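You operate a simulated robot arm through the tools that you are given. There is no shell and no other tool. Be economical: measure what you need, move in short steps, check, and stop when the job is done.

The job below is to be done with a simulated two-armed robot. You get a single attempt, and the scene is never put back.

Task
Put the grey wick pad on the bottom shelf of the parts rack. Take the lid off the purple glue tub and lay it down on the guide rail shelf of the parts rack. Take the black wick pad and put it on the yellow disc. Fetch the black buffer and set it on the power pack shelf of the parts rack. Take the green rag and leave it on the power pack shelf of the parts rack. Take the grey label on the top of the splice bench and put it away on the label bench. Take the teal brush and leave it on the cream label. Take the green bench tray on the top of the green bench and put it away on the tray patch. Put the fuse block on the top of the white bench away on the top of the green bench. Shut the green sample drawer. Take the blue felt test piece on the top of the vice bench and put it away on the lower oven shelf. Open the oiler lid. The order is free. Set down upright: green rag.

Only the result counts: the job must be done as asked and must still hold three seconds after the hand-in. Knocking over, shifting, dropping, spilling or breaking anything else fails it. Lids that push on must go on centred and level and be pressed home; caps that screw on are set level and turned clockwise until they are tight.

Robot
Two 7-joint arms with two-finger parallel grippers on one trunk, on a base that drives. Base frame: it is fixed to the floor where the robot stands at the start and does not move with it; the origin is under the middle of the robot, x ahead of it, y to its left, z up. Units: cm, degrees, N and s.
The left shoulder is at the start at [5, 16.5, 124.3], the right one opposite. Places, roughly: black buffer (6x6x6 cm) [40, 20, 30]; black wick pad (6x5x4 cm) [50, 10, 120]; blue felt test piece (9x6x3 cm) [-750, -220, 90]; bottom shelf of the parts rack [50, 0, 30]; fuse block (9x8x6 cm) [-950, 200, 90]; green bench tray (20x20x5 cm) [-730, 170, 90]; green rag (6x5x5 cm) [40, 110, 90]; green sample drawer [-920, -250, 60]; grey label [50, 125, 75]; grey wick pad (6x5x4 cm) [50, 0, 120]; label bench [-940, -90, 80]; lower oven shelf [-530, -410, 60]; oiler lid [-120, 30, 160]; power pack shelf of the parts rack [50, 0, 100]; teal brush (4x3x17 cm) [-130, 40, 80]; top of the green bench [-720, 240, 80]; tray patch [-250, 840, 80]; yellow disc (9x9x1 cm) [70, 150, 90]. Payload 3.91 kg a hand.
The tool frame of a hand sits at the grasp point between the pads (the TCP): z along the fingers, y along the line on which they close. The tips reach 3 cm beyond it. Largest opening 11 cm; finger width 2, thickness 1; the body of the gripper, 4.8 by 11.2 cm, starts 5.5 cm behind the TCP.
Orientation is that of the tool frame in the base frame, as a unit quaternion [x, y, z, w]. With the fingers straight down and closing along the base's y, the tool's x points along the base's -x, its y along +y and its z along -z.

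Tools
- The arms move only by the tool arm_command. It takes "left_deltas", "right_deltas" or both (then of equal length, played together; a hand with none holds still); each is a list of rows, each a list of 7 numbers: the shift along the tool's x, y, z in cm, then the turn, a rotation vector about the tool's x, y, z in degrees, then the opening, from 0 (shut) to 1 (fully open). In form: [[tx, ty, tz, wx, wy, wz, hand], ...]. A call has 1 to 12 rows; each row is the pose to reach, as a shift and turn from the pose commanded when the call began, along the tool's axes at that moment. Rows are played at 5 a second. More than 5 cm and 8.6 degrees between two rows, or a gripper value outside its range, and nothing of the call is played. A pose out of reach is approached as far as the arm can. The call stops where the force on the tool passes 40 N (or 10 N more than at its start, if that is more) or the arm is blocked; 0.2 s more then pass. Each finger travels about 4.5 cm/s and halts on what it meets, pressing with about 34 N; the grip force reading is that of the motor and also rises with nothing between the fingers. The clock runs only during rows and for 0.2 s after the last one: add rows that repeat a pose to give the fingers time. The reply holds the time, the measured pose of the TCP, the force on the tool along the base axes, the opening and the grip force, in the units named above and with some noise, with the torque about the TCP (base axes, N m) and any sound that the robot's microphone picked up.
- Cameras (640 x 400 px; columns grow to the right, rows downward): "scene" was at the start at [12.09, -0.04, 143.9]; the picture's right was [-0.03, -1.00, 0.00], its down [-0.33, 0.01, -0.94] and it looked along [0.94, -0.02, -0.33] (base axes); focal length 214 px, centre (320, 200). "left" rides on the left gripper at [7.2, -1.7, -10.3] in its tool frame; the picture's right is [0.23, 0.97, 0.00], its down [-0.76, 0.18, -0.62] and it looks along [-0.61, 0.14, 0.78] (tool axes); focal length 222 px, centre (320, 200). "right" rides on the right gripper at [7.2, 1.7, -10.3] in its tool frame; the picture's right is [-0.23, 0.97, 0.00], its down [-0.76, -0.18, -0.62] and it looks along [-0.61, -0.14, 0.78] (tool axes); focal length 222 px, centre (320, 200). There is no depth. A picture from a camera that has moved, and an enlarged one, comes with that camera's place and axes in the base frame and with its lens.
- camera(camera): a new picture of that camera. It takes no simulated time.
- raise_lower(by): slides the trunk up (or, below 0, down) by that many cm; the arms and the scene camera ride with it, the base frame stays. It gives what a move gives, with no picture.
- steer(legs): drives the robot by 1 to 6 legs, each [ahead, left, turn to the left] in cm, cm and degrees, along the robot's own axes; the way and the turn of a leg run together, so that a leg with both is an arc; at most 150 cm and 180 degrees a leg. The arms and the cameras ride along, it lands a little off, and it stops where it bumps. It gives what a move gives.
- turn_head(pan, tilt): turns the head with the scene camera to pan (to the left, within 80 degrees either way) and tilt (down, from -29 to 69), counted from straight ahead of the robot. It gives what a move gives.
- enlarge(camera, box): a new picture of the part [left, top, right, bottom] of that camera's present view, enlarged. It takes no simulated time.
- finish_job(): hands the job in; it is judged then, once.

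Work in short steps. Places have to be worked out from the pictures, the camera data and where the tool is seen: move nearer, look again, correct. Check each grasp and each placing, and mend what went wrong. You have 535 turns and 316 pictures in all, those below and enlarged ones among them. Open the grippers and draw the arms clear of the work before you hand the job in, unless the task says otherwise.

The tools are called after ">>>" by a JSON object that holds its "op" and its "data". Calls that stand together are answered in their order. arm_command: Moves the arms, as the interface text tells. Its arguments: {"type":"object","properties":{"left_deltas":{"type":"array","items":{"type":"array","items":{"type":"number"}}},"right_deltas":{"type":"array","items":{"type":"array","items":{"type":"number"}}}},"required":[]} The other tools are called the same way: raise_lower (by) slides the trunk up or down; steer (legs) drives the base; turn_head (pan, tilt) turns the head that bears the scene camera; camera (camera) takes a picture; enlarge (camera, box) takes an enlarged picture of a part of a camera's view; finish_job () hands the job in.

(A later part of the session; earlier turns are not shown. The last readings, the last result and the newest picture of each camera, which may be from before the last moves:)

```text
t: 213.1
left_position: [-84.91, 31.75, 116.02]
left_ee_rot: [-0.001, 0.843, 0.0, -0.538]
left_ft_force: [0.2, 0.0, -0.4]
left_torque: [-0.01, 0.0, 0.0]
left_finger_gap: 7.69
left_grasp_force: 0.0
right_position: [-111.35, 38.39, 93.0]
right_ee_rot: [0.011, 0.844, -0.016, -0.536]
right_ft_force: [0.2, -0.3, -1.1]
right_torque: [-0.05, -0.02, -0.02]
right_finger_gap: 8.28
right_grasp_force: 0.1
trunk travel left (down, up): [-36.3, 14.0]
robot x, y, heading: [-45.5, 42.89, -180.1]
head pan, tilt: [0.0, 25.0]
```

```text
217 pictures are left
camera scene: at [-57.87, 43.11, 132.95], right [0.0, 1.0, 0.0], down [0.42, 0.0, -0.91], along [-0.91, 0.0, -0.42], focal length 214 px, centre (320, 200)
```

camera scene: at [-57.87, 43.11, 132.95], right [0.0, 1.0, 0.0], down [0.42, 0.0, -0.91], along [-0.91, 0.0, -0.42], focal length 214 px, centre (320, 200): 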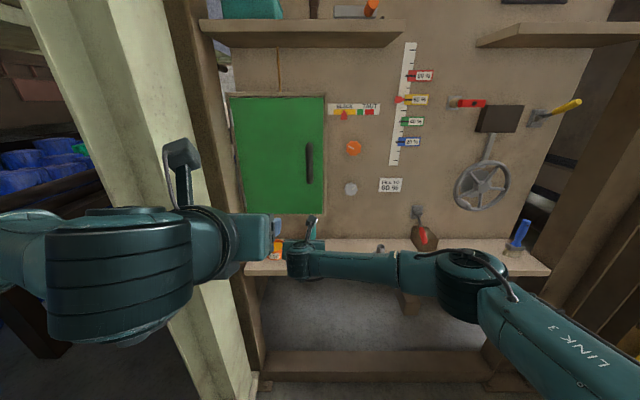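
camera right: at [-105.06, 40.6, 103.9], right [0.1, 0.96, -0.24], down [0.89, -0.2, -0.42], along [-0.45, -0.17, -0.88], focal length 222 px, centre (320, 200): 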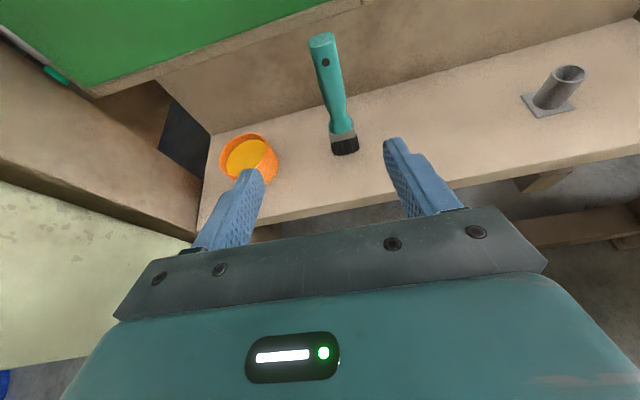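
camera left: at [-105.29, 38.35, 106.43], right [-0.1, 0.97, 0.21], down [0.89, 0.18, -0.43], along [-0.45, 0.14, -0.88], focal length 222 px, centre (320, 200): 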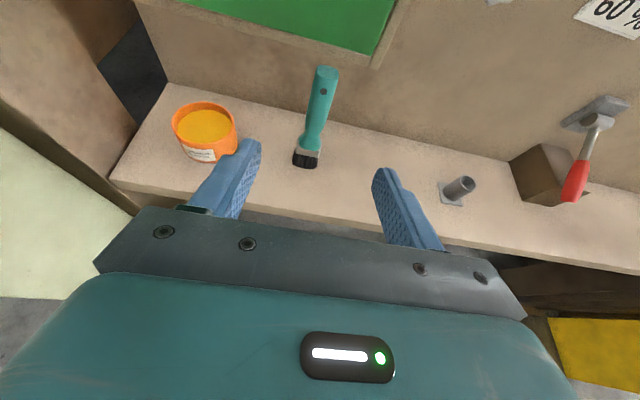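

Brush stem at ≈(-126.5,40.2). Drive 9.5 ahead, 1.8 right, then lower/advance with the arm.

>>> {"op": "steer", "data": {"legs": [[9.5, -1.8, 0]]}}

>>> {"op": "arm_command", "data": {"right_deltas": [[-2, 0, 2.2, 0, 0, 0, 0.75], [-3.6, 0, 4.6, 0, 0, 0, 0.75], [-3.6, 0, 7.4, 0, 0, 0, 0.75], [-3.6, 0, 7.8, 0, 0, 0, 0.75]]}}

>>> {"op": "camera", "data": {"camera": "right"}}

```text
t: 214.2
left_position: [-94.47, 33.51, 115.92]
left_ee_rot: [-0.001, 0.843, 0.0, -0.538]
left_ft_force: [-0.6, 0.3, -0.1]
left_torque: [0.02, -0.01, 0.05]
left_finger_gap: 7.73
left_grasp_force: 0.0
right_position: [-120.97, 40.25, 93.03]
right_ee_rot: [0.012, 0.843, -0.015, -0.537]
right_ft_force: [-0.5, -0.3, -0.1]
right_torque: [0.01, -0.01, 0.01]
right_finger_gap: 8.25
right_grasp_force: 0.0
trunk travel left (down, up): [-36.3, 14.0]
robot x, y, heading: [-54.97, 44.53, -179.9]
head pan, tilt: [0.0, 25.0]
```

```text
t: 215.2
left_position: [-94.35, 33.48, 116.03]
left_ee_rot: [0.0, 0.842, 0.0, -0.539]
left_ft_force: [-0.2, -0.1, -0.3]
left_torque: [0.01, 0.0, -0.01]
left_finger_gap: 7.68
left_grasp_force: 0.1
right_position: [-126.51, 40.04, 86.53]
right_ee_rot: [0.012, 0.844, -0.015, -0.536]
right_ft_force: [0.8, 0.8, -0.9]
right_torque: [-0.03, 0.01, -0.03]
right_finger_gap: 8.26
right_grasp_force: 0.1
trunk travel left (down, up): [-36.3, 14.0]
robot x, y, heading: [-55.44, 44.78, -180.1]
head pan, tilt: [0.0, 25.0]
```

```text
216 pictures are left
camera right: at [-120.06, 42.15, 97.36], right [0.1, 0.96, -0.24], down [0.89, -0.2, -0.42], along [-0.45, -0.17, -0.88], focal length 222 px, centre (320, 200)
```

right: 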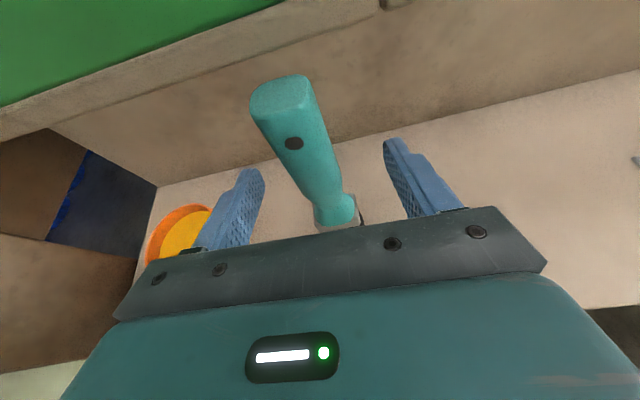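

The stem is between the fingers; close.

>>> {"op": "arm_command", "data": {"right_deltas": [[0, 0, 0.3, 0, 0, 0, 0.5], [0, 0, 0.3, 0, 0, 0, 0.25], [0, 0, 0.3, 0, 0, 0, 0], [0, 0, 0.3, 0, 0, 0, 0], [0, 0, 0.3, 0, 0, 0, 0]]}}

>>> {"op": "arm_command", "data": {"right_deltas": [[1, 0, -0.5, 0, 0, 0, 0], [2.7, 0, -1.3, 0, 0, 0, 0], [4.5, 0, -2.1, 0, 0, 0, 0]]}}

>>> {"op": "camera", "data": {"camera": "right"}}

```text
t: 216.4
left_position: [-94.25, 33.54, 115.96]
left_ee_rot: [-0.001, 0.842, 0.0, -0.539]
left_ft_force: [-0.2, 0.5, 1.0]
left_torque: [-0.01, -0.01, -0.01]
left_finger_gap: 7.67
left_grasp_force: 0.0
right_position: [-126.7, 40.05, 86.41]
right_ee_rot: [0.012, 0.843, -0.014, -0.537]
right_ft_force: [-0.7, 1.1, 1.6]
right_torque: [0.09, 0.01, 0.0]
right_finger_gap: 2.32
right_grasp_force: 33.8
trunk travel left (down, up): [-36.3, 14.0]
robot x, y, heading: [-54.74, 44.65, -180.0]
head pan, tilt: [0.0, 25.0]
```

```text
t: 217.2
left_position: [-94.1, 33.49, 116.09]
left_ee_rot: [0.0, 0.842, 0.0, -0.539]
left_ft_force: [0.4, 0.3, 0.4]
left_torque: [-0.01, 0.04, 0.01]
left_finger_gap: 7.7
left_grasp_force: 0.0
right_position: [-126.65, 40.33, 91.88]
right_ee_rot: [0.011, 0.842, -0.015, -0.54]
right_ft_force: [8.8, -0.2, 1.3]
right_torque: [-0.01, 0.22, -0.02]
right_finger_gap: 2.31
right_grasp_force: 34.0
trunk travel left (down, up): [-36.3, 14.0]
robot x, y, heading: [-55.43, 44.69, -179.8]
head pan, tilt: [0.0, 25.0]
```

```text
215 pictures are left
camera right: at [-120.16, 42.47, 102.69], right [0.1, 0.96, -0.24], down [0.88, -0.2, -0.43], along [-0.46, -0.17, -0.87], focal length 222 px, centre (320, 200)
```

right: 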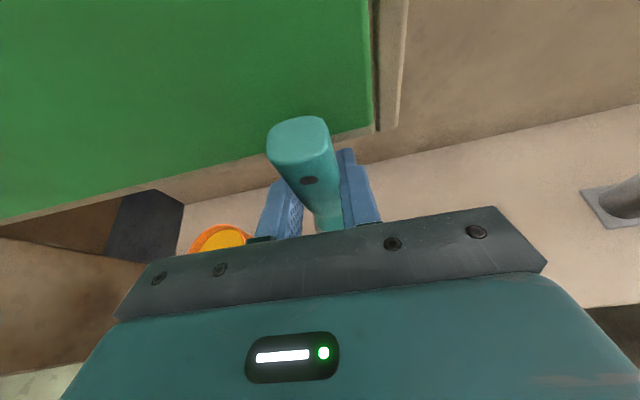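

Brush lifted (slight push from the green panel above), so I back straight out now.

>>> {"op": "steer", "data": {"legs": [[-22, 0, 0]]}}

>>> {"op": "camera", "data": {"camera": "right"}}

>>> {"op": "camera", "data": {"camera": "scene"}}

```text
t: 218.9
left_position: [-72.35, 33.56, 115.98]
left_ee_rot: [0.0, 0.843, 0.0, -0.538]
left_ft_force: [1.0, 0.5, -0.6]
left_torque: [-0.03, -0.03, -0.04]
left_finger_gap: 7.7
left_grasp_force: 0.0
right_position: [-104.68, 40.19, 91.36]
right_ee_rot: [0.011, 0.843, -0.016, -0.537]
right_ft_force: [-0.1, -0.9, -1.2]
right_torque: [0.02, -0.03, -0.01]
right_finger_gap: 2.33
right_grasp_force: 34.2
trunk travel left (down, up): [-36.3, 14.0]
robot x, y, heading: [-33.0, 44.94, -179.9]
head pan, tilt: [0.0, 25.0]
```

```text
214 pictures are left
camera right: at [-98.39, 42.38, 102.22], right [0.1, 0.96, -0.24], down [0.89, -0.2, -0.42], along [-0.45, -0.17, -0.88], focal length 222 px, centre (320, 200)
```

right: 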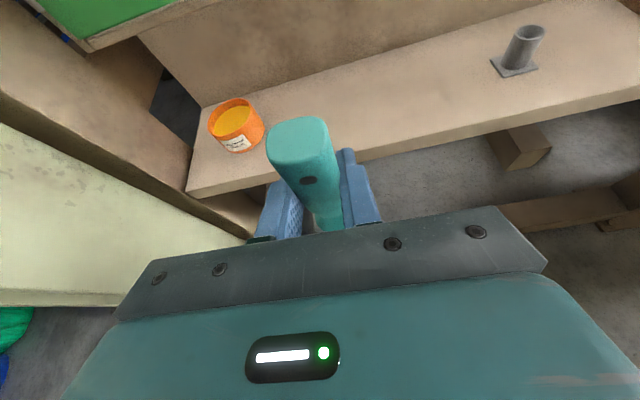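

```text
213 pictures are left
camera scene: at [-45.41, 44.92, 132.96], right [0.0, 1.0, 0.0], down [0.42, 0.0, -0.91], along [-0.91, 0.0, -0.42], focal length 214 px, centre (320, 200)
```

scene: 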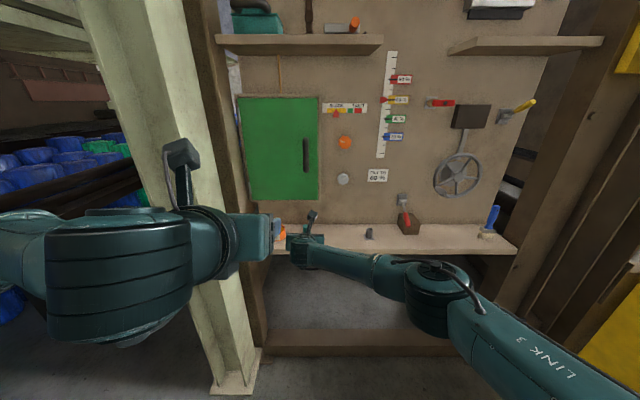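

The brush tilted ~13° in the grip (top toward me); I'll correct when placing. Retract the right arm before turning round.

>>> {"op": "arm_command", "data": {"right_deltas": [[0.4, 1.3, -3.6, 0, 0, 0, 0], [0.8, 2.6, -7.2, 0, 0, 0, 0], [1.2, 3.9, -10.8, 0, 0, 0, 0], [1.6, 5.2, -14.4, 0, 0, 0, 0], [2, 6.5, -18, 0, 0, 0, 0], [2.4, 7.8, -21.6, 0, 0, 0, 0], [2.8, 9, -25.2, 0, 0, 0, 0], [3.1, 10.4, -28.9, 0, 0, 0, 0]]}}

>>> {"op": "steer", "data": {"legs": [[10, 0, 0], [0, 0, 180]]}}

>>> {"op": "turn_head", "data": {"pan": 0, "tilt": 25}}

>>> {"op": "camera", "data": {"camera": "scene"}}

```text
t: 220.7
left_position: [-72.34, 33.5, 116.08]
left_ee_rot: [-0.001, 0.843, 0.0, -0.538]
left_ft_force: [-0.3, 0.0, 0.5]
left_torque: [0.01, -0.02, 0.02]
left_finger_gap: 7.71
left_grasp_force: 0.0
right_position: [-79.86, 51.14, 106.08]
right_ee_rot: [0.013, 0.843, -0.014, -0.537]
right_ft_force: [0.0, -0.6, -0.9]
right_torque: [0.0, 0.0, -0.02]
right_finger_gap: 2.31
right_grasp_force: 33.9
trunk travel left (down, up): [-36.3, 14.0]
robot x, y, heading: [-33.15, 44.55, -179.9]
head pan, tilt: [0.0, 25.0]
```

```text
t: 229.2
left_position: [-3.97, 56.1, 115.92]
left_ee_rot: [0.843, 0.003, 0.538, -0.001]
left_ft_force: [-0.3, 1.2, 0.5]
left_torque: [-0.01, 0.01, 0.0]
left_finger_gap: 7.7
left_grasp_force: 0.1
right_position: [3.76, 38.54, 106.08]
right_ee_rot: [0.844, -0.009, 0.537, -0.018]
right_ft_force: [-0.7, 0.0, -1.1]
right_torque: [-0.02, 0.05, -0.02]
right_finger_gap: 2.31
right_grasp_force: 33.7
trunk travel left (down, up): [-36.3, 14.0]
robot x, y, heading: [-43.12, 44.82, 0.2]
head pan, tilt: [0.0, 25.0]
```

```text
t: 229.8
left_position: [-3.99, 56.11, 115.97]
left_ee_rot: [0.842, 0.002, 0.539, -0.001]
left_ft_force: [-0.4, -0.5, -0.3]
left_torque: [-0.02, -0.01, -0.04]
left_finger_gap: 7.71
left_grasp_force: 0.1
right_position: [3.57, 38.53, 106.06]
right_ee_rot: [0.844, -0.009, 0.536, -0.017]
right_ft_force: [0.6, 0.4, -1.6]
right_torque: [0.02, -0.01, 0.01]
right_finger_gap: 2.3
right_grasp_force: 34.3
trunk travel left (down, up): [-36.3, 14.0]
robot x, y, heading: [-42.69, 44.64, 0.3]
head pan, tilt: [0.0, 25.0]
```

```text
212 pictures are left
camera scene: at [-31.13, 44.98, 132.95], right [0.0, -1.0, 0.0], down [-0.42, 0.0, -0.91], along [0.91, 0.0, -0.42], focal length 214 px, centre (320, 200)
```

scene: 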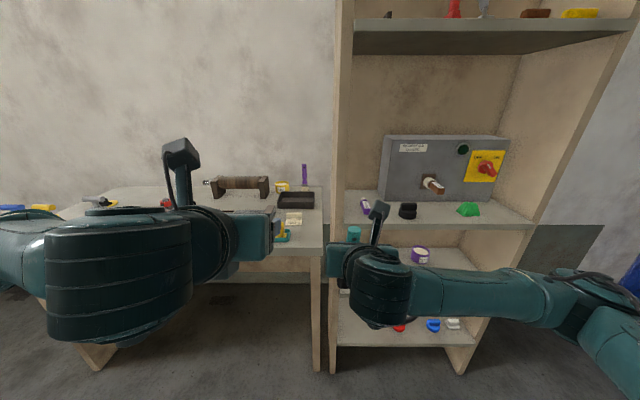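

>>> {"op": "enlarge", "data": {"camera": "scene", "box": [240, 170, 340, 250]}}

```text
5.00 times, centred on (290, 210) of scene
camera zoom: at [-31.13, 44.98, 132.95], right [0.0, -1.0, 0.0], down [-0.42, 0.0, -0.91], along [0.91, 0.0, -0.42], focal length 1072 px, centre (470, 150)
```

zoom: 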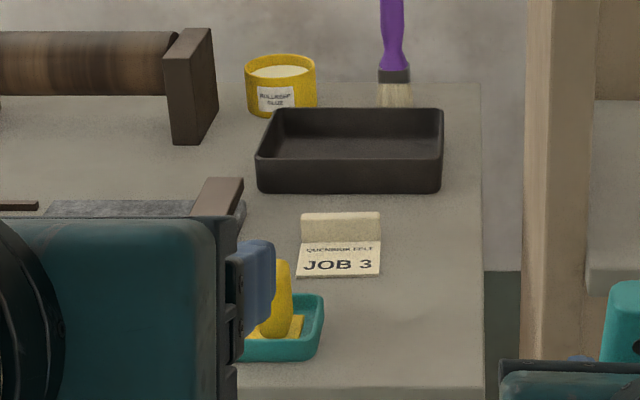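

Cream label plate ≈ x 45.6–51.5, y 56. Extend the right arm again with −13° pitch to right the brush, and move up partway.

>>> {"op": "arm_command", "data": {"right_deltas": [[1.5, -1.5, 3.2, 0, -2, 0, 0], [3, -3, 6.4, 0, -4, 0, 0], [4.5, -4.5, 9.6, 0, -6, 0, 0], [6, -6, 12.8, 0, -8, 0, 0], [7.5, -7.5, 16, 0, -10, 0, 0], [9, -9, 19.3, 0, -12, 0, 0], [10.5, -10.4, 22.6, 0, -13, 0, 0]]}}

>>> {"op": "steer", "data": {"legs": [[6, 7.4, -0.2]]}}

>>> {"op": "camera", "data": {"camera": "right"}}

>>> {"op": "camera", "data": {"camera": "scene"}}

```text
t: 231.4
left_position: [-3.98, 56.23, 115.99]
left_ee_rot: [0.842, 0.002, 0.539, -0.001]
left_ft_force: [0.5, 0.7, -0.6]
left_torque: [0.01, 0.02, 0.01]
left_finger_gap: 7.71
left_grasp_force: 0.1
right_position: [28.55, 49.17, 106.37]
right_ee_rot: [0.899, -0.006, 0.438, -0.019]
right_ft_force: [-0.6, 0.3, -0.1]
right_torque: [-0.04, 0.02, -0.02]
right_finger_gap: 2.32
right_grasp_force: 34.1
trunk travel left (down, up): [-36.3, 14.0]
robot x, y, heading: [-43.3, 45.14, 0.2]
head pan, tilt: [0.0, 25.0]
```

```text
t: 232.5
left_position: [2.05, 63.45, 115.99]
left_ee_rot: [0.843, 0.001, 0.538, 0.0]
left_ft_force: [-0.5, 0.3, -0.2]
left_torque: [0.02, 0.02, 0.0]
left_finger_gap: 7.69
left_grasp_force: 0.0
right_position: [34.59, 56.07, 106.29]
right_ee_rot: [0.899, -0.01, 0.437, -0.016]
right_ft_force: [0.4, -0.1, -0.8]
right_torque: [-0.02, 0.01, 0.0]
right_finger_gap: 2.29
right_grasp_force: 34.1
trunk travel left (down, up): [-36.3, 14.0]
robot x, y, heading: [-37.27, 52.11, 0.1]
head pan, tilt: [0.0, 25.0]
```

```text
210 pictures are left
camera right: at [31.01, 54.05, 118.35], right [-0.14, -0.97, -0.22], down [-0.96, 0.19, -0.21], along [0.24, 0.18, -0.95], focal length 222 px, centre (320, 200)
```

right: 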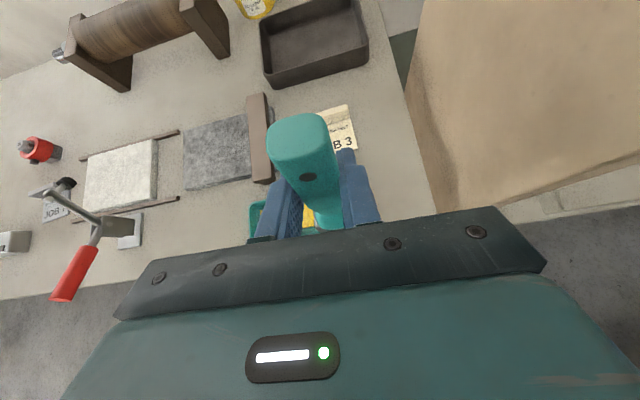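

```text
209 pictures are left
camera scene: at [-25.16, 52.42, 132.94], right [0.0, -1.0, 0.0], down [-0.42, 0.0, -0.91], along [0.91, 0.0, -0.42], focal length 214 px, centre (320, 200)
```

scene: 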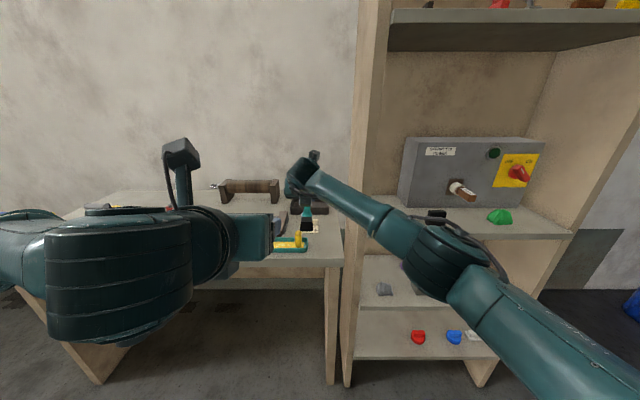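

>>> {"op": "enlarge", "data": {"camera": "scene", "box": [260, 190, 340, 250]}}

```text
6.67 times, centred on (300, 220) of scene
camera zoom: at [-25.16, 52.42, 132.94], right [0.0, -1.0, 0.0], down [-0.42, 0.0, -0.91], along [0.91, 0.0, -0.42], focal length 1430 px, centre (453, 67)
```

zoom: 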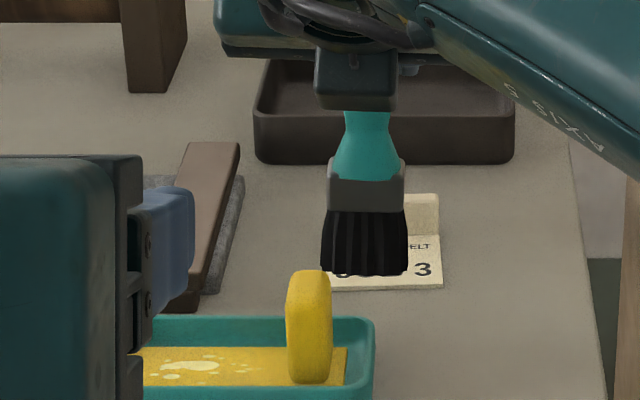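

The brush hangs nearly upright now. Drive 14.8 ahead, then lower 8.5 and check.

>>> {"op": "steer", "data": {"legs": [[14.8, 0, 0]]}}

>>> {"op": "arm_command", "data": {"right_deltas": [[-2.4, 0, 1.8, 0, 0, 0, 0], [-4.8, 0, 3.7, 0, 0, 0, 0], [-6.3, 0, 4.9, 0, 0, 0, 0]]}}

>>> {"op": "enlarge", "data": {"camera": "scene", "box": [260, 190, 360, 270]}}

>>> {"op": "camera", "data": {"camera": "right"}}

```text
t: 233.9
left_position: [16.83, 63.33, 116.01]
left_ee_rot: [0.843, -0.001, 0.538, 0.001]
left_ft_force: [1.1, -0.4, 0.1]
left_torque: [0.0, 0.01, 0.02]
left_finger_gap: 7.69
left_grasp_force: 0.1
right_position: [49.31, 55.98, 106.34]
right_ee_rot: [0.899, -0.011, 0.437, -0.015]
right_ft_force: [0.5, -0.3, -1.5]
right_torque: [-0.05, -0.02, -0.02]
right_finger_gap: 2.3
right_grasp_force: 33.6
trunk travel left (down, up): [-36.3, 14.0]
robot x, y, heading: [-22.65, 52.19, -0.1]
head pan, tilt: [0.0, 25.0]
```

```text
t: 234.7
left_position: [16.75, 63.19, 115.98]
left_ee_rot: [0.843, 0.0, 0.538, 0.0]
left_ft_force: [-0.6, -0.5, -0.2]
left_torque: [-0.01, 0.02, 0.0]
left_finger_gap: 7.7
left_grasp_force: 0.1
right_position: [49.19, 56.28, 98.49]
right_ee_rot: [0.899, -0.01, 0.438, -0.017]
right_ft_force: [-0.2, -0.5, -0.7]
right_torque: [-0.06, 0.01, 0.01]
right_finger_gap: 2.34
right_grasp_force: 34.8
trunk travel left (down, up): [-36.3, 14.0]
robot x, y, heading: [-22.37, 51.95, -0.2]
head pan, tilt: [0.0, 25.0]
```

```text
5.00 times, centred on (310, 230) of scene
camera zoom: at [-10.5, 52.33, 132.95], right [0.0, -1.0, 0.0], down [-0.42, 0.0, -0.91], along [0.91, 0.0, -0.42], focal length 1072 px, centre (370, 50)
```

zoom: 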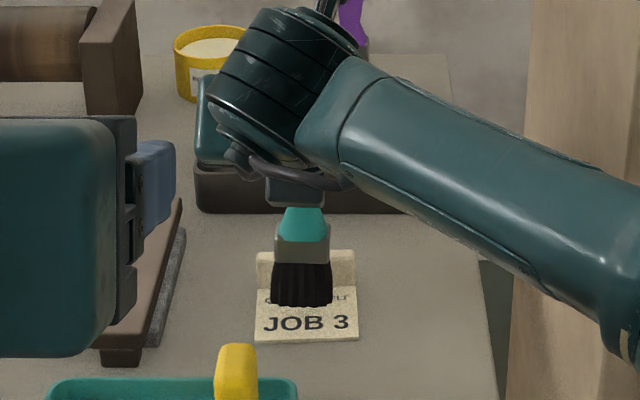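

```text
206 pictures are left
camera right: at [45.65, 54.22, 110.45], right [-0.14, -0.97, -0.22], down [-0.96, 0.19, -0.21], along [0.24, 0.18, -0.95], focal length 222 px, centre (320, 200)
```

right: 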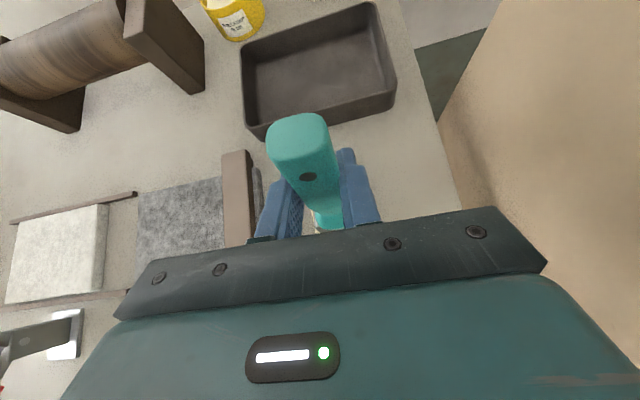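

Foot is over the label; shift 0.9 ahead and lower to contact.

>>> {"op": "arm_command", "data": {"right_deltas": [[0.55, 0, 0.7, 0, 0, 0, 0], [-0.2, 0, 1.3, 0, 0, 0, 0], [-0.6, 0, 1.6, 0, 0, 0, 0], [-1, 0, 1.9, 0, 0, 0, 0]]}}

>>> {"op": "enlarge", "data": {"camera": "scene", "box": [280, 215, 340, 265]}}

```text
t: 235.7
left_position: [16.65, 63.27, 116.09]
left_ee_rot: [0.842, 0.0, 0.539, 0.0]
left_ft_force: [0.2, 0.0, 0.2]
left_torque: [0.0, -0.01, -0.01]
left_finger_gap: 7.73
left_grasp_force: 0.0
right_position: [50.14, 56.38, 96.83]
right_ee_rot: [0.897, -0.009, 0.442, -0.017]
right_ft_force: [0.0, -0.9, 14.7]
right_torque: [-0.3, 0.01, -0.02]
right_finger_gap: 2.32
right_grasp_force: 34.2
trunk travel left (down, up): [-36.3, 14.0]
robot x, y, heading: [-22.52, 52.21, 0.1]
head pan, tilt: [0.0, 25.0]
```

```text
8.00 times, centred on (310, 240) of scene
camera zoom: at [-10.71, 52.31, 133.0], right [0.0, -1.0, 0.0], down [-0.42, 0.0, -0.91], along [0.91, 0.0, -0.42], focal length 1716 px, centre (400, -120)
```

zoom: 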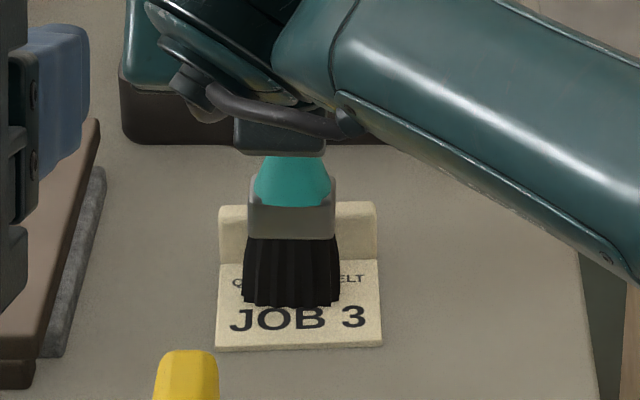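

Contact, foot flat on the plate. Open gently and check.

>>> {"op": "arm_command", "data": {"right_deltas": [[0.15, 0, -0.1, 0, 0, 0, 0.15], [0.15, 0, -0.1, 0, 0, 0, 0.25], [0.15, 0, -0.1, 0, 0, 0, 0.3], [0.15, 0, -0.1, 0, 0, 0, 0.4], [0.15, 0, -0.1, 0, 0, 0, 0.5]]}}

>>> {"op": "camera", "data": {"camera": "right"}}

>>> {"op": "enlarge", "data": {"camera": "scene", "box": [280, 215, 340, 265]}}

```text
t: 236.9
left_position: [16.68, 63.17, 116.03]
left_ee_rot: [0.843, -0.001, 0.539, 0.001]
left_ft_force: [1.1, 0.1, -0.2]
left_torque: [0.03, -0.04, 0.02]
left_finger_gap: 7.7
left_grasp_force: 0.0
right_position: [50.03, 56.31, 96.6]
right_ee_rot: [0.899, -0.011, 0.437, -0.016]
right_ft_force: [-0.5, 0.9, -0.5]
right_torque: [-0.02, 0.02, -0.01]
right_finger_gap: 5.48
right_grasp_force: 0.0
trunk travel left (down, up): [-36.3, 14.0]
robot x, y, heading: [-22.67, 51.78, 0.1]
head pan, tilt: [0.0, 25.0]
```

```text
204 pictures are left
camera right: at [46.52, 54.3, 108.63], right [-0.14, -0.97, -0.22], down [-0.96, 0.19, -0.21], along [0.24, 0.18, -0.95], focal length 222 px, centre (320, 200)
```

right: 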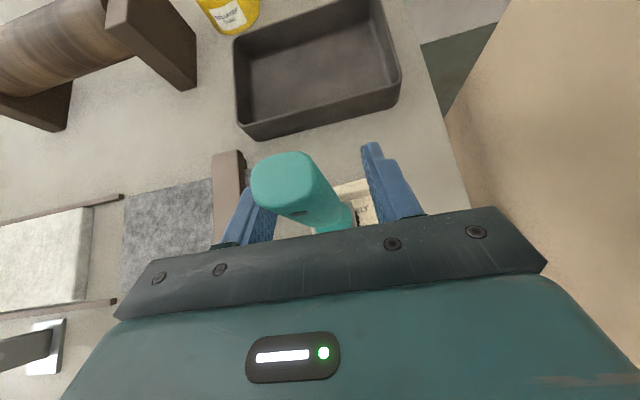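

```text
8.00 times, centred on (310, 240) of scene
camera zoom: at [-10.52, 52.33, 132.95], right [0.0, -1.0, 0.0], down [-0.42, 0.0, -0.91], along [0.91, 0.0, -0.42], focal length 1716 px, centre (400, -120)
```

zoom: 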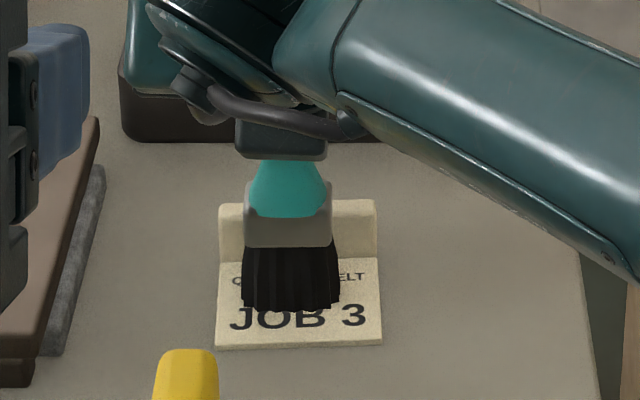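

Computed top sits over the foot: the brush stands upright. Open wider and withdraw straight back.

>>> {"op": "arm_command", "data": {"right_deltas": [[0, 0, 0, 0, 0, 0, 0.7], [0, 0, 0, 0, 0, 0, 0.8], [0, 0, -2, 0, 0, 0, 0.8], [0, 0, -5, 0, 0, 0, 0.8], [0, 0, -8.5, 0, 0, 0, 0.8], [0, 0, -12, 0, 0, 0, 0.8]]}}

>>> {"op": "camera", "data": {"camera": "right"}}

```text
t: 238.3
left_position: [16.72, 63.19, 116.04]
left_ee_rot: [0.843, -0.001, 0.538, 0.001]
left_ft_force: [0.1, 0.8, 0.7]
left_torque: [0.02, 0.01, -0.01]
left_finger_gap: 7.71
left_grasp_force: 0.1
right_position: [40.5, 56.08, 104.03]
right_ee_rot: [0.899, -0.01, 0.437, -0.017]
right_ft_force: [-0.3, -0.1, 0.2]
right_torque: [0.03, -0.03, 0.01]
right_finger_gap: 8.83
right_grasp_force: 0.0
trunk travel left (down, up): [-36.3, 14.0]
robot x, y, heading: [-22.77, 52.43, 0.1]
head pan, tilt: [0.0, 25.0]
```

```text
202 pictures are left
camera right: at [36.9, 54.03, 116.1], right [-0.15, -0.97, -0.22], down [-0.96, 0.19, -0.21], along [0.24, 0.18, -0.95], focal length 222 px, centre (320, 200)
```

right: 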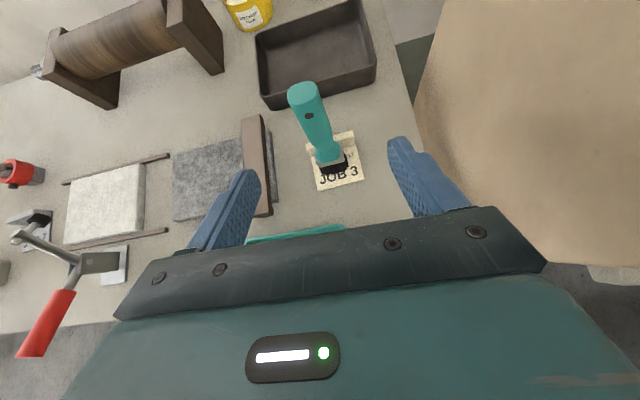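

Brush is done. Back off, swap arms (right folded, left extended) and go to the grey label at y≈116.

>>> {"op": "steer", "data": {"legs": [[-22, 0, 0]]}}

>>> {"op": "arm_command", "data": {"right_deltas": [[-0.1, 2.9, -3.2, 0, 0, 0, 0.8], [-0.2, 5.8, -6.4, 0, 0, 0, 0.8], [-0.3, 8.7, -9.6, 0, 0, 0, 0.8], [-0.4, 11.6, -12.8, 0, 0, 0, 0.8], [-0.6, 14.5, -16, 0, 0, 0, 0.8], [-0.8, 17.3, -19.1, 0, 0, 0, 0.8], [-0.9, 20, -22.2, 0, 0, 0, 0.8]]}}

>>> {"op": "arm_command", "data": {"left_deltas": [[0.3, 2.1, 4, 0, -2, 0, 0.9], [0.5, 4.3, 8, 0, -4, 0, 0.9], [0.8, 6.5, 12, 0, -6, 0, 0.9], [1, 8.7, 16, 0, -8, 0, 0.9], [1.3, 10.8, 20, 0, -10, 0, 0.9], [1.5, 13, 24, 0, -12, 0, 0.9], [1.8, 15, 27.8, 0, -13, 0, 0.9]]}}

>>> {"op": "steer", "data": {"legs": [[0, 67, 0]]}}

>>> {"op": "camera", "data": {"camera": "left"}}

```text
t: 240.0
left_position: [-5.0, 63.19, 116.06]
left_ee_rot: [0.843, -0.001, 0.538, 0.001]
left_ft_force: [0.5, 0.1, 0.0]
left_torque: [-0.03, -0.03, 0.01]
left_finger_gap: 7.7
left_grasp_force: 0.0
right_position: [18.76, 55.93, 104.07]
right_ee_rot: [0.899, -0.012, 0.438, -0.015]
right_ft_force: [-0.1, -0.2, 0.3]
right_torque: [-0.04, -0.03, -0.01]
right_finger_gap: 8.8
right_grasp_force: 0.1
trunk travel left (down, up): [-36.3, 14.0]
robot x, y, heading: [-44.19, 52.08, -0.1]
head pan, tilt: [0.0, 25.0]
```

```text
t: 241.6
left_position: [-5.09, 63.13, 116.04]
left_ee_rot: [0.842, -0.001, 0.539, 0.001]
left_ft_force: [0.2, -0.7, -0.8]
left_torque: [0.02, -0.02, 0.0]
left_finger_gap: 7.72
left_grasp_force: 0.1
right_position: [0.61, 35.56, 116.16]
right_ee_rot: [0.898, -0.011, 0.439, -0.015]
right_ft_force: [0.6, -0.1, -0.1]
right_torque: [0.02, -0.02, 0.03]
right_finger_gap: 8.79
right_grasp_force: 0.1
trunk travel left (down, up): [-36.3, 14.0]
robot x, y, heading: [-44.34, 52.25, 0.1]
head pan, tilt: [0.0, 25.0]
```

```text
t: 243.2
left_position: [20.9, 48.05, 105.89]
left_ee_rot: [0.898, -0.003, 0.44, 0.002]
left_ft_force: [-0.4, -0.6, 1.1]
left_torque: [0.01, 0.0, -0.01]
left_finger_gap: 9.9
left_grasp_force: 0.0
right_position: [0.74, 35.52, 116.31]
right_ee_rot: [0.899, -0.011, 0.437, -0.016]
right_ft_force: [0.2, 1.1, 0.1]
right_torque: [-0.02, 0.01, -0.01]
right_finger_gap: 8.76
right_grasp_force: 0.1
trunk travel left (down, up): [-36.3, 14.0]
robot x, y, heading: [-44.42, 52.01, -0.1]
head pan, tilt: [0.0, 25.0]
```

```text
t: 246.9
left_position: [20.91, 115.64, 105.9]
left_ee_rot: [0.898, 0.0, 0.44, 0.001]
left_ft_force: [-0.3, 0.5, 0.4]
left_torque: [0.03, -0.01, 0.03]
left_finger_gap: 9.91
left_grasp_force: 0.2
right_position: [0.89, 103.03, 116.16]
right_ee_rot: [0.899, -0.01, 0.437, -0.016]
right_ft_force: [0.5, 0.2, 0.0]
right_torque: [-0.01, -0.01, 0.0]
right_finger_gap: 8.81
right_grasp_force: 0.0
trunk travel left (down, up): [-36.3, 14.0]
robot x, y, heading: [-44.39, 119.23, 0.2]
head pan, tilt: [0.0, 25.0]
```

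```text
201 pictures are left
camera left: at [17.16, 117.49, 117.98], right [0.14, -0.97, 0.18], down [-0.96, -0.18, -0.22], along [0.25, -0.14, -0.96], focal length 222 px, centre (320, 200)
```

left: 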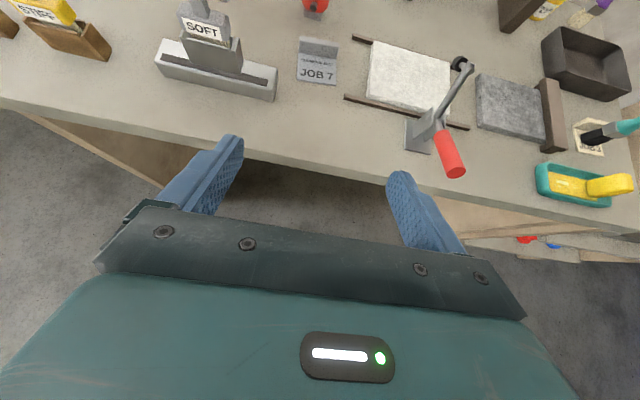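

Label plate centre ≈(49.4,116.9), tab at x≈51.5. Drive 24 ahead, 0.8 left, then descend vertically.

>>> {"op": "steer", "data": {"legs": [[25, 0.8, -0.2]]}}

>>> {"op": "arm_command", "data": {"left_deltas": [[2, 0, 3, 0, 0, 0, 0.92], [-0.5, 0, 5, 0, 0, 0, 0.92], [-3, 0, 7, 0, 0, 0, 0.92], [-5.5, 0, 9, 0, 0, 0, 0.92], [-7, 0, 10.2, 0, 0, 0, 0.92]]}}

>>> {"op": "camera", "data": {"camera": "left"}}

```text
t: 248.7
left_position: [45.75, 116.29, 105.83]
left_ee_rot: [0.898, 0.001, 0.44, 0.0]
left_ft_force: [0.4, -0.1, 0.3]
left_torque: [0.02, 0.0, 0.02]
left_finger_gap: 9.9
left_grasp_force: 0.0
right_position: [25.71, 103.79, 116.19]
right_ee_rot: [0.899, -0.01, 0.437, -0.016]
right_ft_force: [0.0, 0.5, 0.6]
right_torque: [-0.01, 0.03, -0.01]
right_finger_gap: 8.81
right_grasp_force: 0.0
trunk travel left (down, up): [-36.3, 14.0]
robot x, y, heading: [-19.16, 120.05, -0.2]
head pan, tilt: [0.0, 25.0]
```

```text
t: 249.9
left_position: [49.46, 116.29, 94.14]
left_ee_rot: [0.898, 0.001, 0.44, 0.0]
left_ft_force: [-0.4, -0.5, 0.0]
left_torque: [-0.01, -0.05, 0.01]
left_finger_gap: 10.12
left_grasp_force: 0.0
right_position: [25.69, 103.71, 116.22]
right_ee_rot: [0.899, -0.009, 0.437, -0.017]
right_ft_force: [0.5, -0.3, -0.1]
right_torque: [-0.02, -0.03, 0.04]
right_finger_gap: 8.82
right_grasp_force: 0.0
trunk travel left (down, up): [-36.3, 14.0]
robot x, y, heading: [-19.5, 119.99, 0.1]
head pan, tilt: [0.0, 25.0]
```

```text
200 pictures are left
camera left: at [45.75, 118.15, 106.16], right [0.14, -0.97, 0.18], down [-0.96, -0.18, -0.22], along [0.25, -0.14, -0.96], focal length 222 px, centre (320, 200)
```

left: 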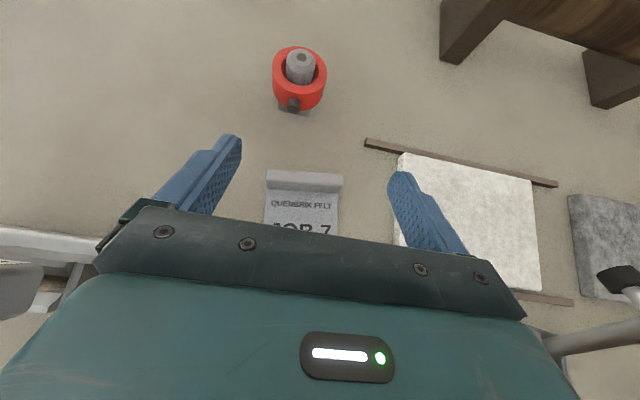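

Descend onto the label tab and close.

>>> {"op": "arm_command", "data": {"left_deltas": [[-1, -0.3, 1.2, 0, 0, 0, 0.92], [-2.5, -0.5, 2.5, 0, 0, 0, 0.92], [-4, -0.5, 3.9, 0, 0, 0, 0.92], [-4, -0.5, 3.9, 0, 0, 0, 0.7], [-4, -0.5, 3.9, 0, 0, 0, 0.4], [-4, -0.5, 3.9, 0, 0, 0, 0], [-4, -0.5, 3.9, 0, 0, 0, 0], [-4, -0.5, 3.9, 0, 0, 0, 0]]}}

>>> {"op": "camera", "data": {"camera": "left"}}

```text
t: 251.7
left_position: [50.13, 116.84, 88.63]
left_ee_rot: [0.898, 0.001, 0.44, 0.0]
left_ft_force: [0.1, 0.0, -0.4]
left_torque: [0.02, -0.04, -0.03]
left_finger_gap: 6.98
left_grasp_force: 33.9
right_position: [25.6, 103.72, 116.24]
right_ee_rot: [0.899, -0.008, 0.438, -0.017]
right_ft_force: [-0.1, 0.4, -0.2]
right_torque: [0.05, 0.02, 0.01]
right_finger_gap: 8.82
right_grasp_force: 0.0
trunk travel left (down, up): [-36.3, 14.0]
robot x, y, heading: [-19.56, 119.89, -0.2]
head pan, tilt: [0.0, 25.0]
```

```text
199 pictures are left
camera left: at [46.42, 118.67, 100.69], right [0.14, -0.97, 0.18], down [-0.96, -0.18, -0.22], along [0.25, -0.14, -0.96], focal length 222 px, centre (320, 200)
```

left: 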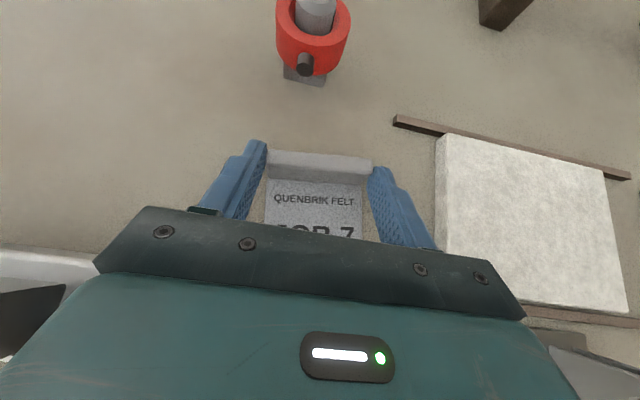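

Gripped at 7 cm. Lift and verify.

>>> {"op": "arm_command", "data": {"left_deltas": [[1.5, 0, -1.2, 0, 0, 0, 0], [4.5, 0, -3.6, 0, 0, 0, 0], [8, 0, -6.2, 0, 0, 0, 0], [10, 0, -8, 0, 0, 0, 0]]}}

>>> {"op": "camera", "data": {"camera": "left"}}

```text
t: 252.7
left_position: [49.87, 116.74, 101.5]
left_ee_rot: [0.898, -0.001, 0.439, 0.001]
left_ft_force: [-0.1, -0.2, -0.9]
left_torque: [0.01, 0.0, 0.0]
left_finger_gap: 6.98
left_grasp_force: 34.0
right_position: [25.53, 103.87, 116.26]
right_ee_rot: [0.899, -0.01, 0.437, -0.016]
right_ft_force: [0.5, 0.2, 0.3]
right_torque: [0.01, 0.02, -0.01]
right_finger_gap: 8.79
right_grasp_force: 0.0
trunk travel left (down, up): [-36.3, 14.0]
robot x, y, heading: [-19.52, 120.51, -0.2]
head pan, tilt: [0.0, 25.0]
```

```text
198 pictures are left
camera left: at [46.19, 118.65, 113.54], right [0.14, -0.97, 0.18], down [-0.96, -0.18, -0.22], along [0.25, -0.14, -0.96], focal length 222 px, centre (320, 200)
```

left: 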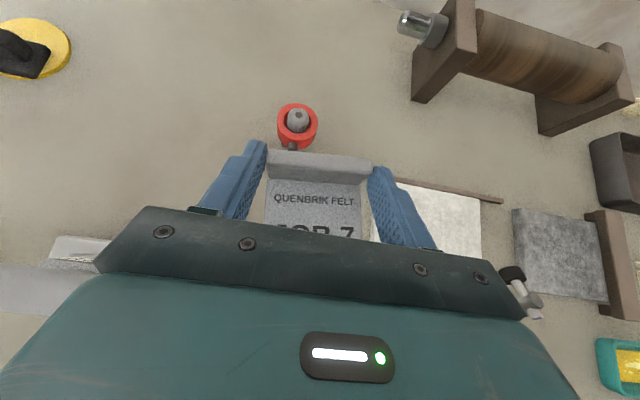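

Label held. Back off, fold the left arm, turn around for the oiler.

>>> {"op": "steer", "data": {"legs": [[-28, 0, 0]]}}

>>> {"op": "arm_command", "data": {"left_deltas": [[-0.6, -1.9, -3.6, 0, 0, 0, 0], [-1.2, -3.8, -7.2, 0, 0, 0, 0], [-1.8, -5.7, -10.8, 0, 0, 0, 0], [-2.5, -7.6, -14.4, 0, 0, 0, 0], [-3.1, -9.5, -18, 0, 0, 0, 0], [-3.8, -11.4, -21.6, 0, 0, 0, 0], [-4.4, -13.2, -25.2, 0, 0, 0, 0], [-5, -15, -29, 0, 0, 0, 0]]}}

>>> {"op": "steer", "data": {"legs": [[0, 0, 180], [0, 80, 0]]}}

>>> {"op": "turn_head", "data": {"pan": 0, "tilt": 0}}

>>> {"op": "raise_lower", "data": {"by": 14}}

>>> {"op": "camera", "data": {"camera": "scene"}}

```text
t: 254.7
left_position: [21.94, 116.92, 101.37]
left_ee_rot: [0.898, 0.001, 0.44, 0.0]
left_ft_force: [-0.4, -0.8, -0.8]
left_torque: [-0.01, -0.04, -0.02]
left_finger_gap: 6.98
left_grasp_force: 33.8
right_position: [-2.48, 103.79, 116.33]
right_ee_rot: [0.899, -0.009, 0.437, -0.017]
right_ft_force: [-0.7, 0.4, 0.2]
right_torque: [0.05, -0.03, 0.01]
right_finger_gap: 8.8
right_grasp_force: 0.1
trunk travel left (down, up): [-36.3, 14.0]
robot x, y, heading: [-47.35, 120.21, 0.2]
head pan, tilt: [0.0, 25.0]
```

```text
t: 256.5
left_position: [-4.25, 132.03, 115.41]
left_ee_rot: [0.898, 0.002, 0.441, 0.0]
left_ft_force: [0.9, -0.7, -1.9]
left_torque: [0.01, -0.03, 0.01]
left_finger_gap: 6.96
left_grasp_force: 33.9
right_position: [-2.33, 103.87, 116.36]
right_ee_rot: [0.899, -0.009, 0.437, -0.017]
right_ft_force: [0.1, -0.1, 0.6]
right_torque: [0.01, 0.0, -0.02]
right_finger_gap: 8.78
right_grasp_force: 0.1
trunk travel left (down, up): [-36.3, 14.0]
robot x, y, heading: [-47.58, 120.06, 0.1]
head pan, tilt: [0.0, 25.0]
```

```text
t: 268.2
left_position: [-88.48, 26.98, 115.33]
left_ee_rot: [-0.011, 0.898, -0.005, -0.44]
left_ft_force: [-1.4, 0.2, -0.6]
left_torque: [0.0, 0.01, -0.01]
left_finger_gap: 6.97
left_grasp_force: 34.0
right_position: [-90.99, 55.05, 116.3]
right_ee_rot: [-0.001, 0.899, -0.022, -0.437]
right_ft_force: [0.3, -0.2, -0.9]
right_torque: [0.01, 0.03, 0.0]
right_finger_gap: 8.79
right_grasp_force: 0.1
trunk travel left (down, up): [-36.3, 14.0]
robot x, y, heading: [-45.63, 39.59, -178.7]
head pan, tilt: [0.0, 25.0]
```

```text
t: 269.1
left_position: [-88.53, 26.89, 115.35]
left_ee_rot: [-0.011, 0.898, -0.005, -0.44]
left_ft_force: [0.7, 0.3, -0.8]
left_torque: [0.01, 0.01, 0.0]
left_finger_gap: 6.99
left_grasp_force: 34.2
right_position: [-90.93, 55.06, 116.28]
right_ee_rot: [-0.001, 0.899, -0.021, -0.437]
right_ft_force: [-0.1, -0.5, 0.0]
right_torque: [0.0, 0.01, 0.0]
right_finger_gap: 8.81
right_grasp_force: 0.0
trunk travel left (down, up): [-36.3, 14.0]
robot x, y, heading: [-45.25, 40.04, -178.5]
head pan, tilt: [0.0, 0.0]
```

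```text
t: 270.7
left_position: [-88.56, 26.93, 129.27]
left_ee_rot: [-0.011, 0.898, -0.005, -0.44]
left_ft_force: [0.7, -0.6, -0.8]
left_torque: [0.03, 0.02, 0.02]
left_finger_gap: 6.97
left_grasp_force: 34.0
right_position: [-90.89, 55.09, 130.05]
right_ee_rot: [-0.001, 0.899, -0.022, -0.437]
right_ft_force: [-0.6, 0.4, 0.6]
right_torque: [0.02, -0.01, 0.0]
right_finger_gap: 8.81
right_grasp_force: 0.0
trunk travel left (down, up): [-50.3, 0.0]
robot x, y, heading: [-45.54, 39.61, -178.6]
head pan, tilt: [0.0, 0.0]
```

```text
197 pictures are left
camera scene: at [-57.54, 39.64, 150.95], right [-0.03, 1.0, 0.0], down [0.0, 0.0, -1.0], along [-1.0, -0.03, 0.0], focal length 214 px, centre (320, 200)
```

scene: 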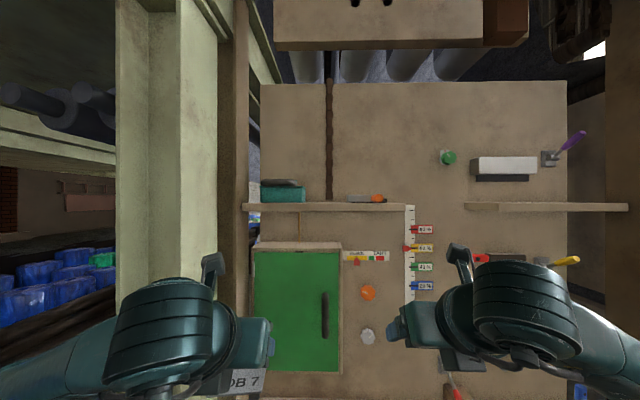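

I raise the right hand above the shelf to look at the oiler from above.

>>> {"op": "arm_command", "data": {"right_deltas": [[3.5, 0, -2.8, 0, 0, 0, 0.8], [7, 0, -5.6, 0, 0, 0, 0.8], [10.5, 0, -8.4, 0, 0, 0, 0.8], [14, 0, -11.2, 0, 0, 0, 0.8], [17.5, 0, -14, 0, 0, 0, 0.8], [21, 0, -16.8, 0, 0, 0, 0.8], [24.5, 0, -19.6, 0, 0, 0, 0.8], [28, 0, -22, 0, 0, 0, 0.8]]}}

>>> {"op": "arm_command", "data": {"right_deltas": [[1.8, -3, 2.5, 0, 0, 0, 0.8], [3.6, -6, 5, 0, 0, 0, 0.8], [5.4, -9, 7.5, 0, 0, 0, 0.8], [7.2, -12, 10, 0, 0, 0, 0.8], [9, -15, 12.5, 0, 0, 0, 0.8], [10.8, -18, 15, 0, 0, 0, 0.8]]}}

>>> {"op": "camera", "data": {"camera": "right"}}

```text
t: 272.5
left_position: [-88.47, 26.88, 129.35]
left_ee_rot: [-0.011, 0.898, -0.004, -0.44]
left_ft_force: [-0.2, 0.0, -0.4]
left_torque: [-0.02, 0.0, 0.01]
left_finger_gap: 6.94
left_grasp_force: 34.2
right_position: [-90.88, 56.38, 165.76]
right_ee_rot: [-0.002, 0.899, -0.021, -0.438]
right_ft_force: [0.0, 0.2, 0.0]
right_torque: [0.0, -0.02, -0.01]
right_finger_gap: 8.8
right_grasp_force: 0.2
trunk travel left (down, up): [-50.3, 0.0]
robot x, y, heading: [-45.13, 39.71, -178.6]
head pan, tilt: [0.0, 0.0]
```

```text
t: 273.9
left_position: [-88.76, 26.87, 129.26]
left_ee_rot: [-0.011, 0.898, -0.004, -0.439]
left_ft_force: [-0.1, 0.1, -0.9]
left_torque: [-0.02, -0.02, -0.01]
left_finger_gap: 6.94
left_grasp_force: 34.0
right_position: [-103.43, 43.05, 160.77]
right_ee_rot: [-0.001, 0.9, -0.021, -0.436]
right_ft_force: [0.4, -0.6, -0.3]
right_torque: [0.01, -0.03, -0.02]
right_finger_gap: 8.79
right_grasp_force: 0.1
right hand out of reach, approached as far as the arm can: row 3, 4, 5, 6
trunk travel left (down, up): [-50.3, 0.0]
robot x, y, heading: [-45.34, 39.77, -178.5]
head pan, tilt: [0.0, 0.0]
```

```text
196 pictures are left
camera right: at [-99.76, 45.34, 172.84], right [0.12, 0.97, -0.21], down [0.96, -0.17, -0.21], along [-0.24, -0.18, -0.95], focal length 222 px, centre (320, 200)
```

right: 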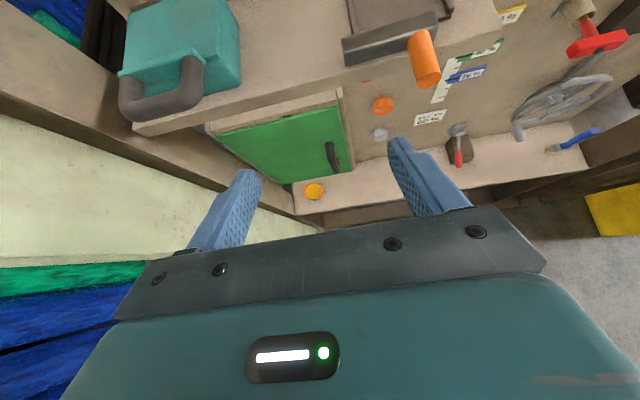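

>>> {"op": "enlarge", "data": {"camera": "right", "box": [90, 0, 270, 140]}}

```text
2.86 times, centred on (180, 70) of right
camera zoom: at [-99.76, 45.34, 172.84], right [0.12, 0.97, -0.21], down [0.96, -0.17, -0.21], along [-0.24, -0.18, -0.95], focal length 635 px, centre (720, 571)
```

zoom: 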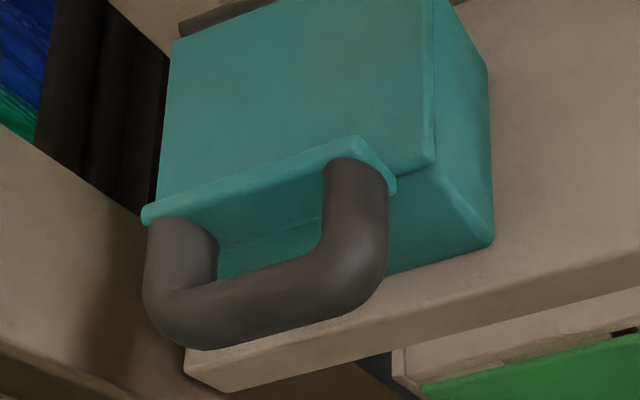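

The oiler lid hinges at the back with a bar handle at the front (bar centre ≈(-117,26.5,156)). I reposition diagonally (heading ≈210°) so the left arm stays clear of the post.

>>> {"op": "steer", "data": {"legs": [[8, -27, 0], [0, 0, 28.5]]}}

>>> {"op": "camera", "data": {"camera": "scene"}}

```text
t: 277.3
left_position: [-86.01, 34.59, 129.19]
left_ee_rot: [-0.228, 0.868, -0.112, -0.426]
left_ft_force: [-0.9, 0.5, -0.8]
left_torque: [-0.01, 0.01, 0.02]
left_finger_gap: 6.97
left_grasp_force: 34.0
right_position: [-106.58, 42.02, 160.92]
right_ee_rot: [-0.22, 0.872, -0.128, -0.418]
right_ft_force: [0.2, 0.8, -0.2]
right_torque: [-0.01, 0.0, 0.01]
right_finger_gap: 8.82
right_grasp_force: 0.0
trunk travel left (down, up): [-50.3, 0.0]
robot x, y, heading: [-53.85, 66.03, -150.6]
head pan, tilt: [0.0, 0.0]
```

```text
194 pictures are left
camera scene: at [-64.58, 60.48, 150.96], right [-0.49, 0.87, 0.0], down [0.0, 0.0, -1.0], along [-0.87, -0.49, 0.0], focal length 214 px, centre (320, 200)
```

scene: 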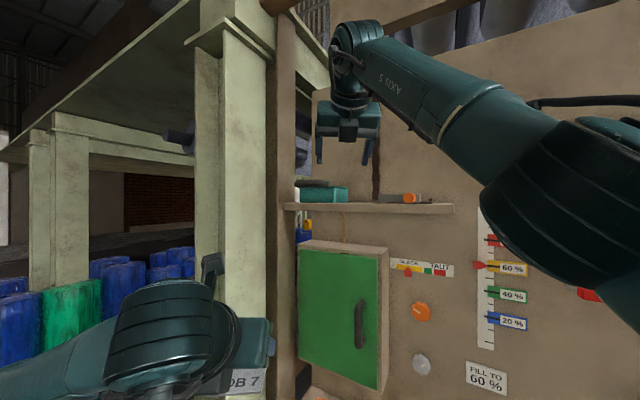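

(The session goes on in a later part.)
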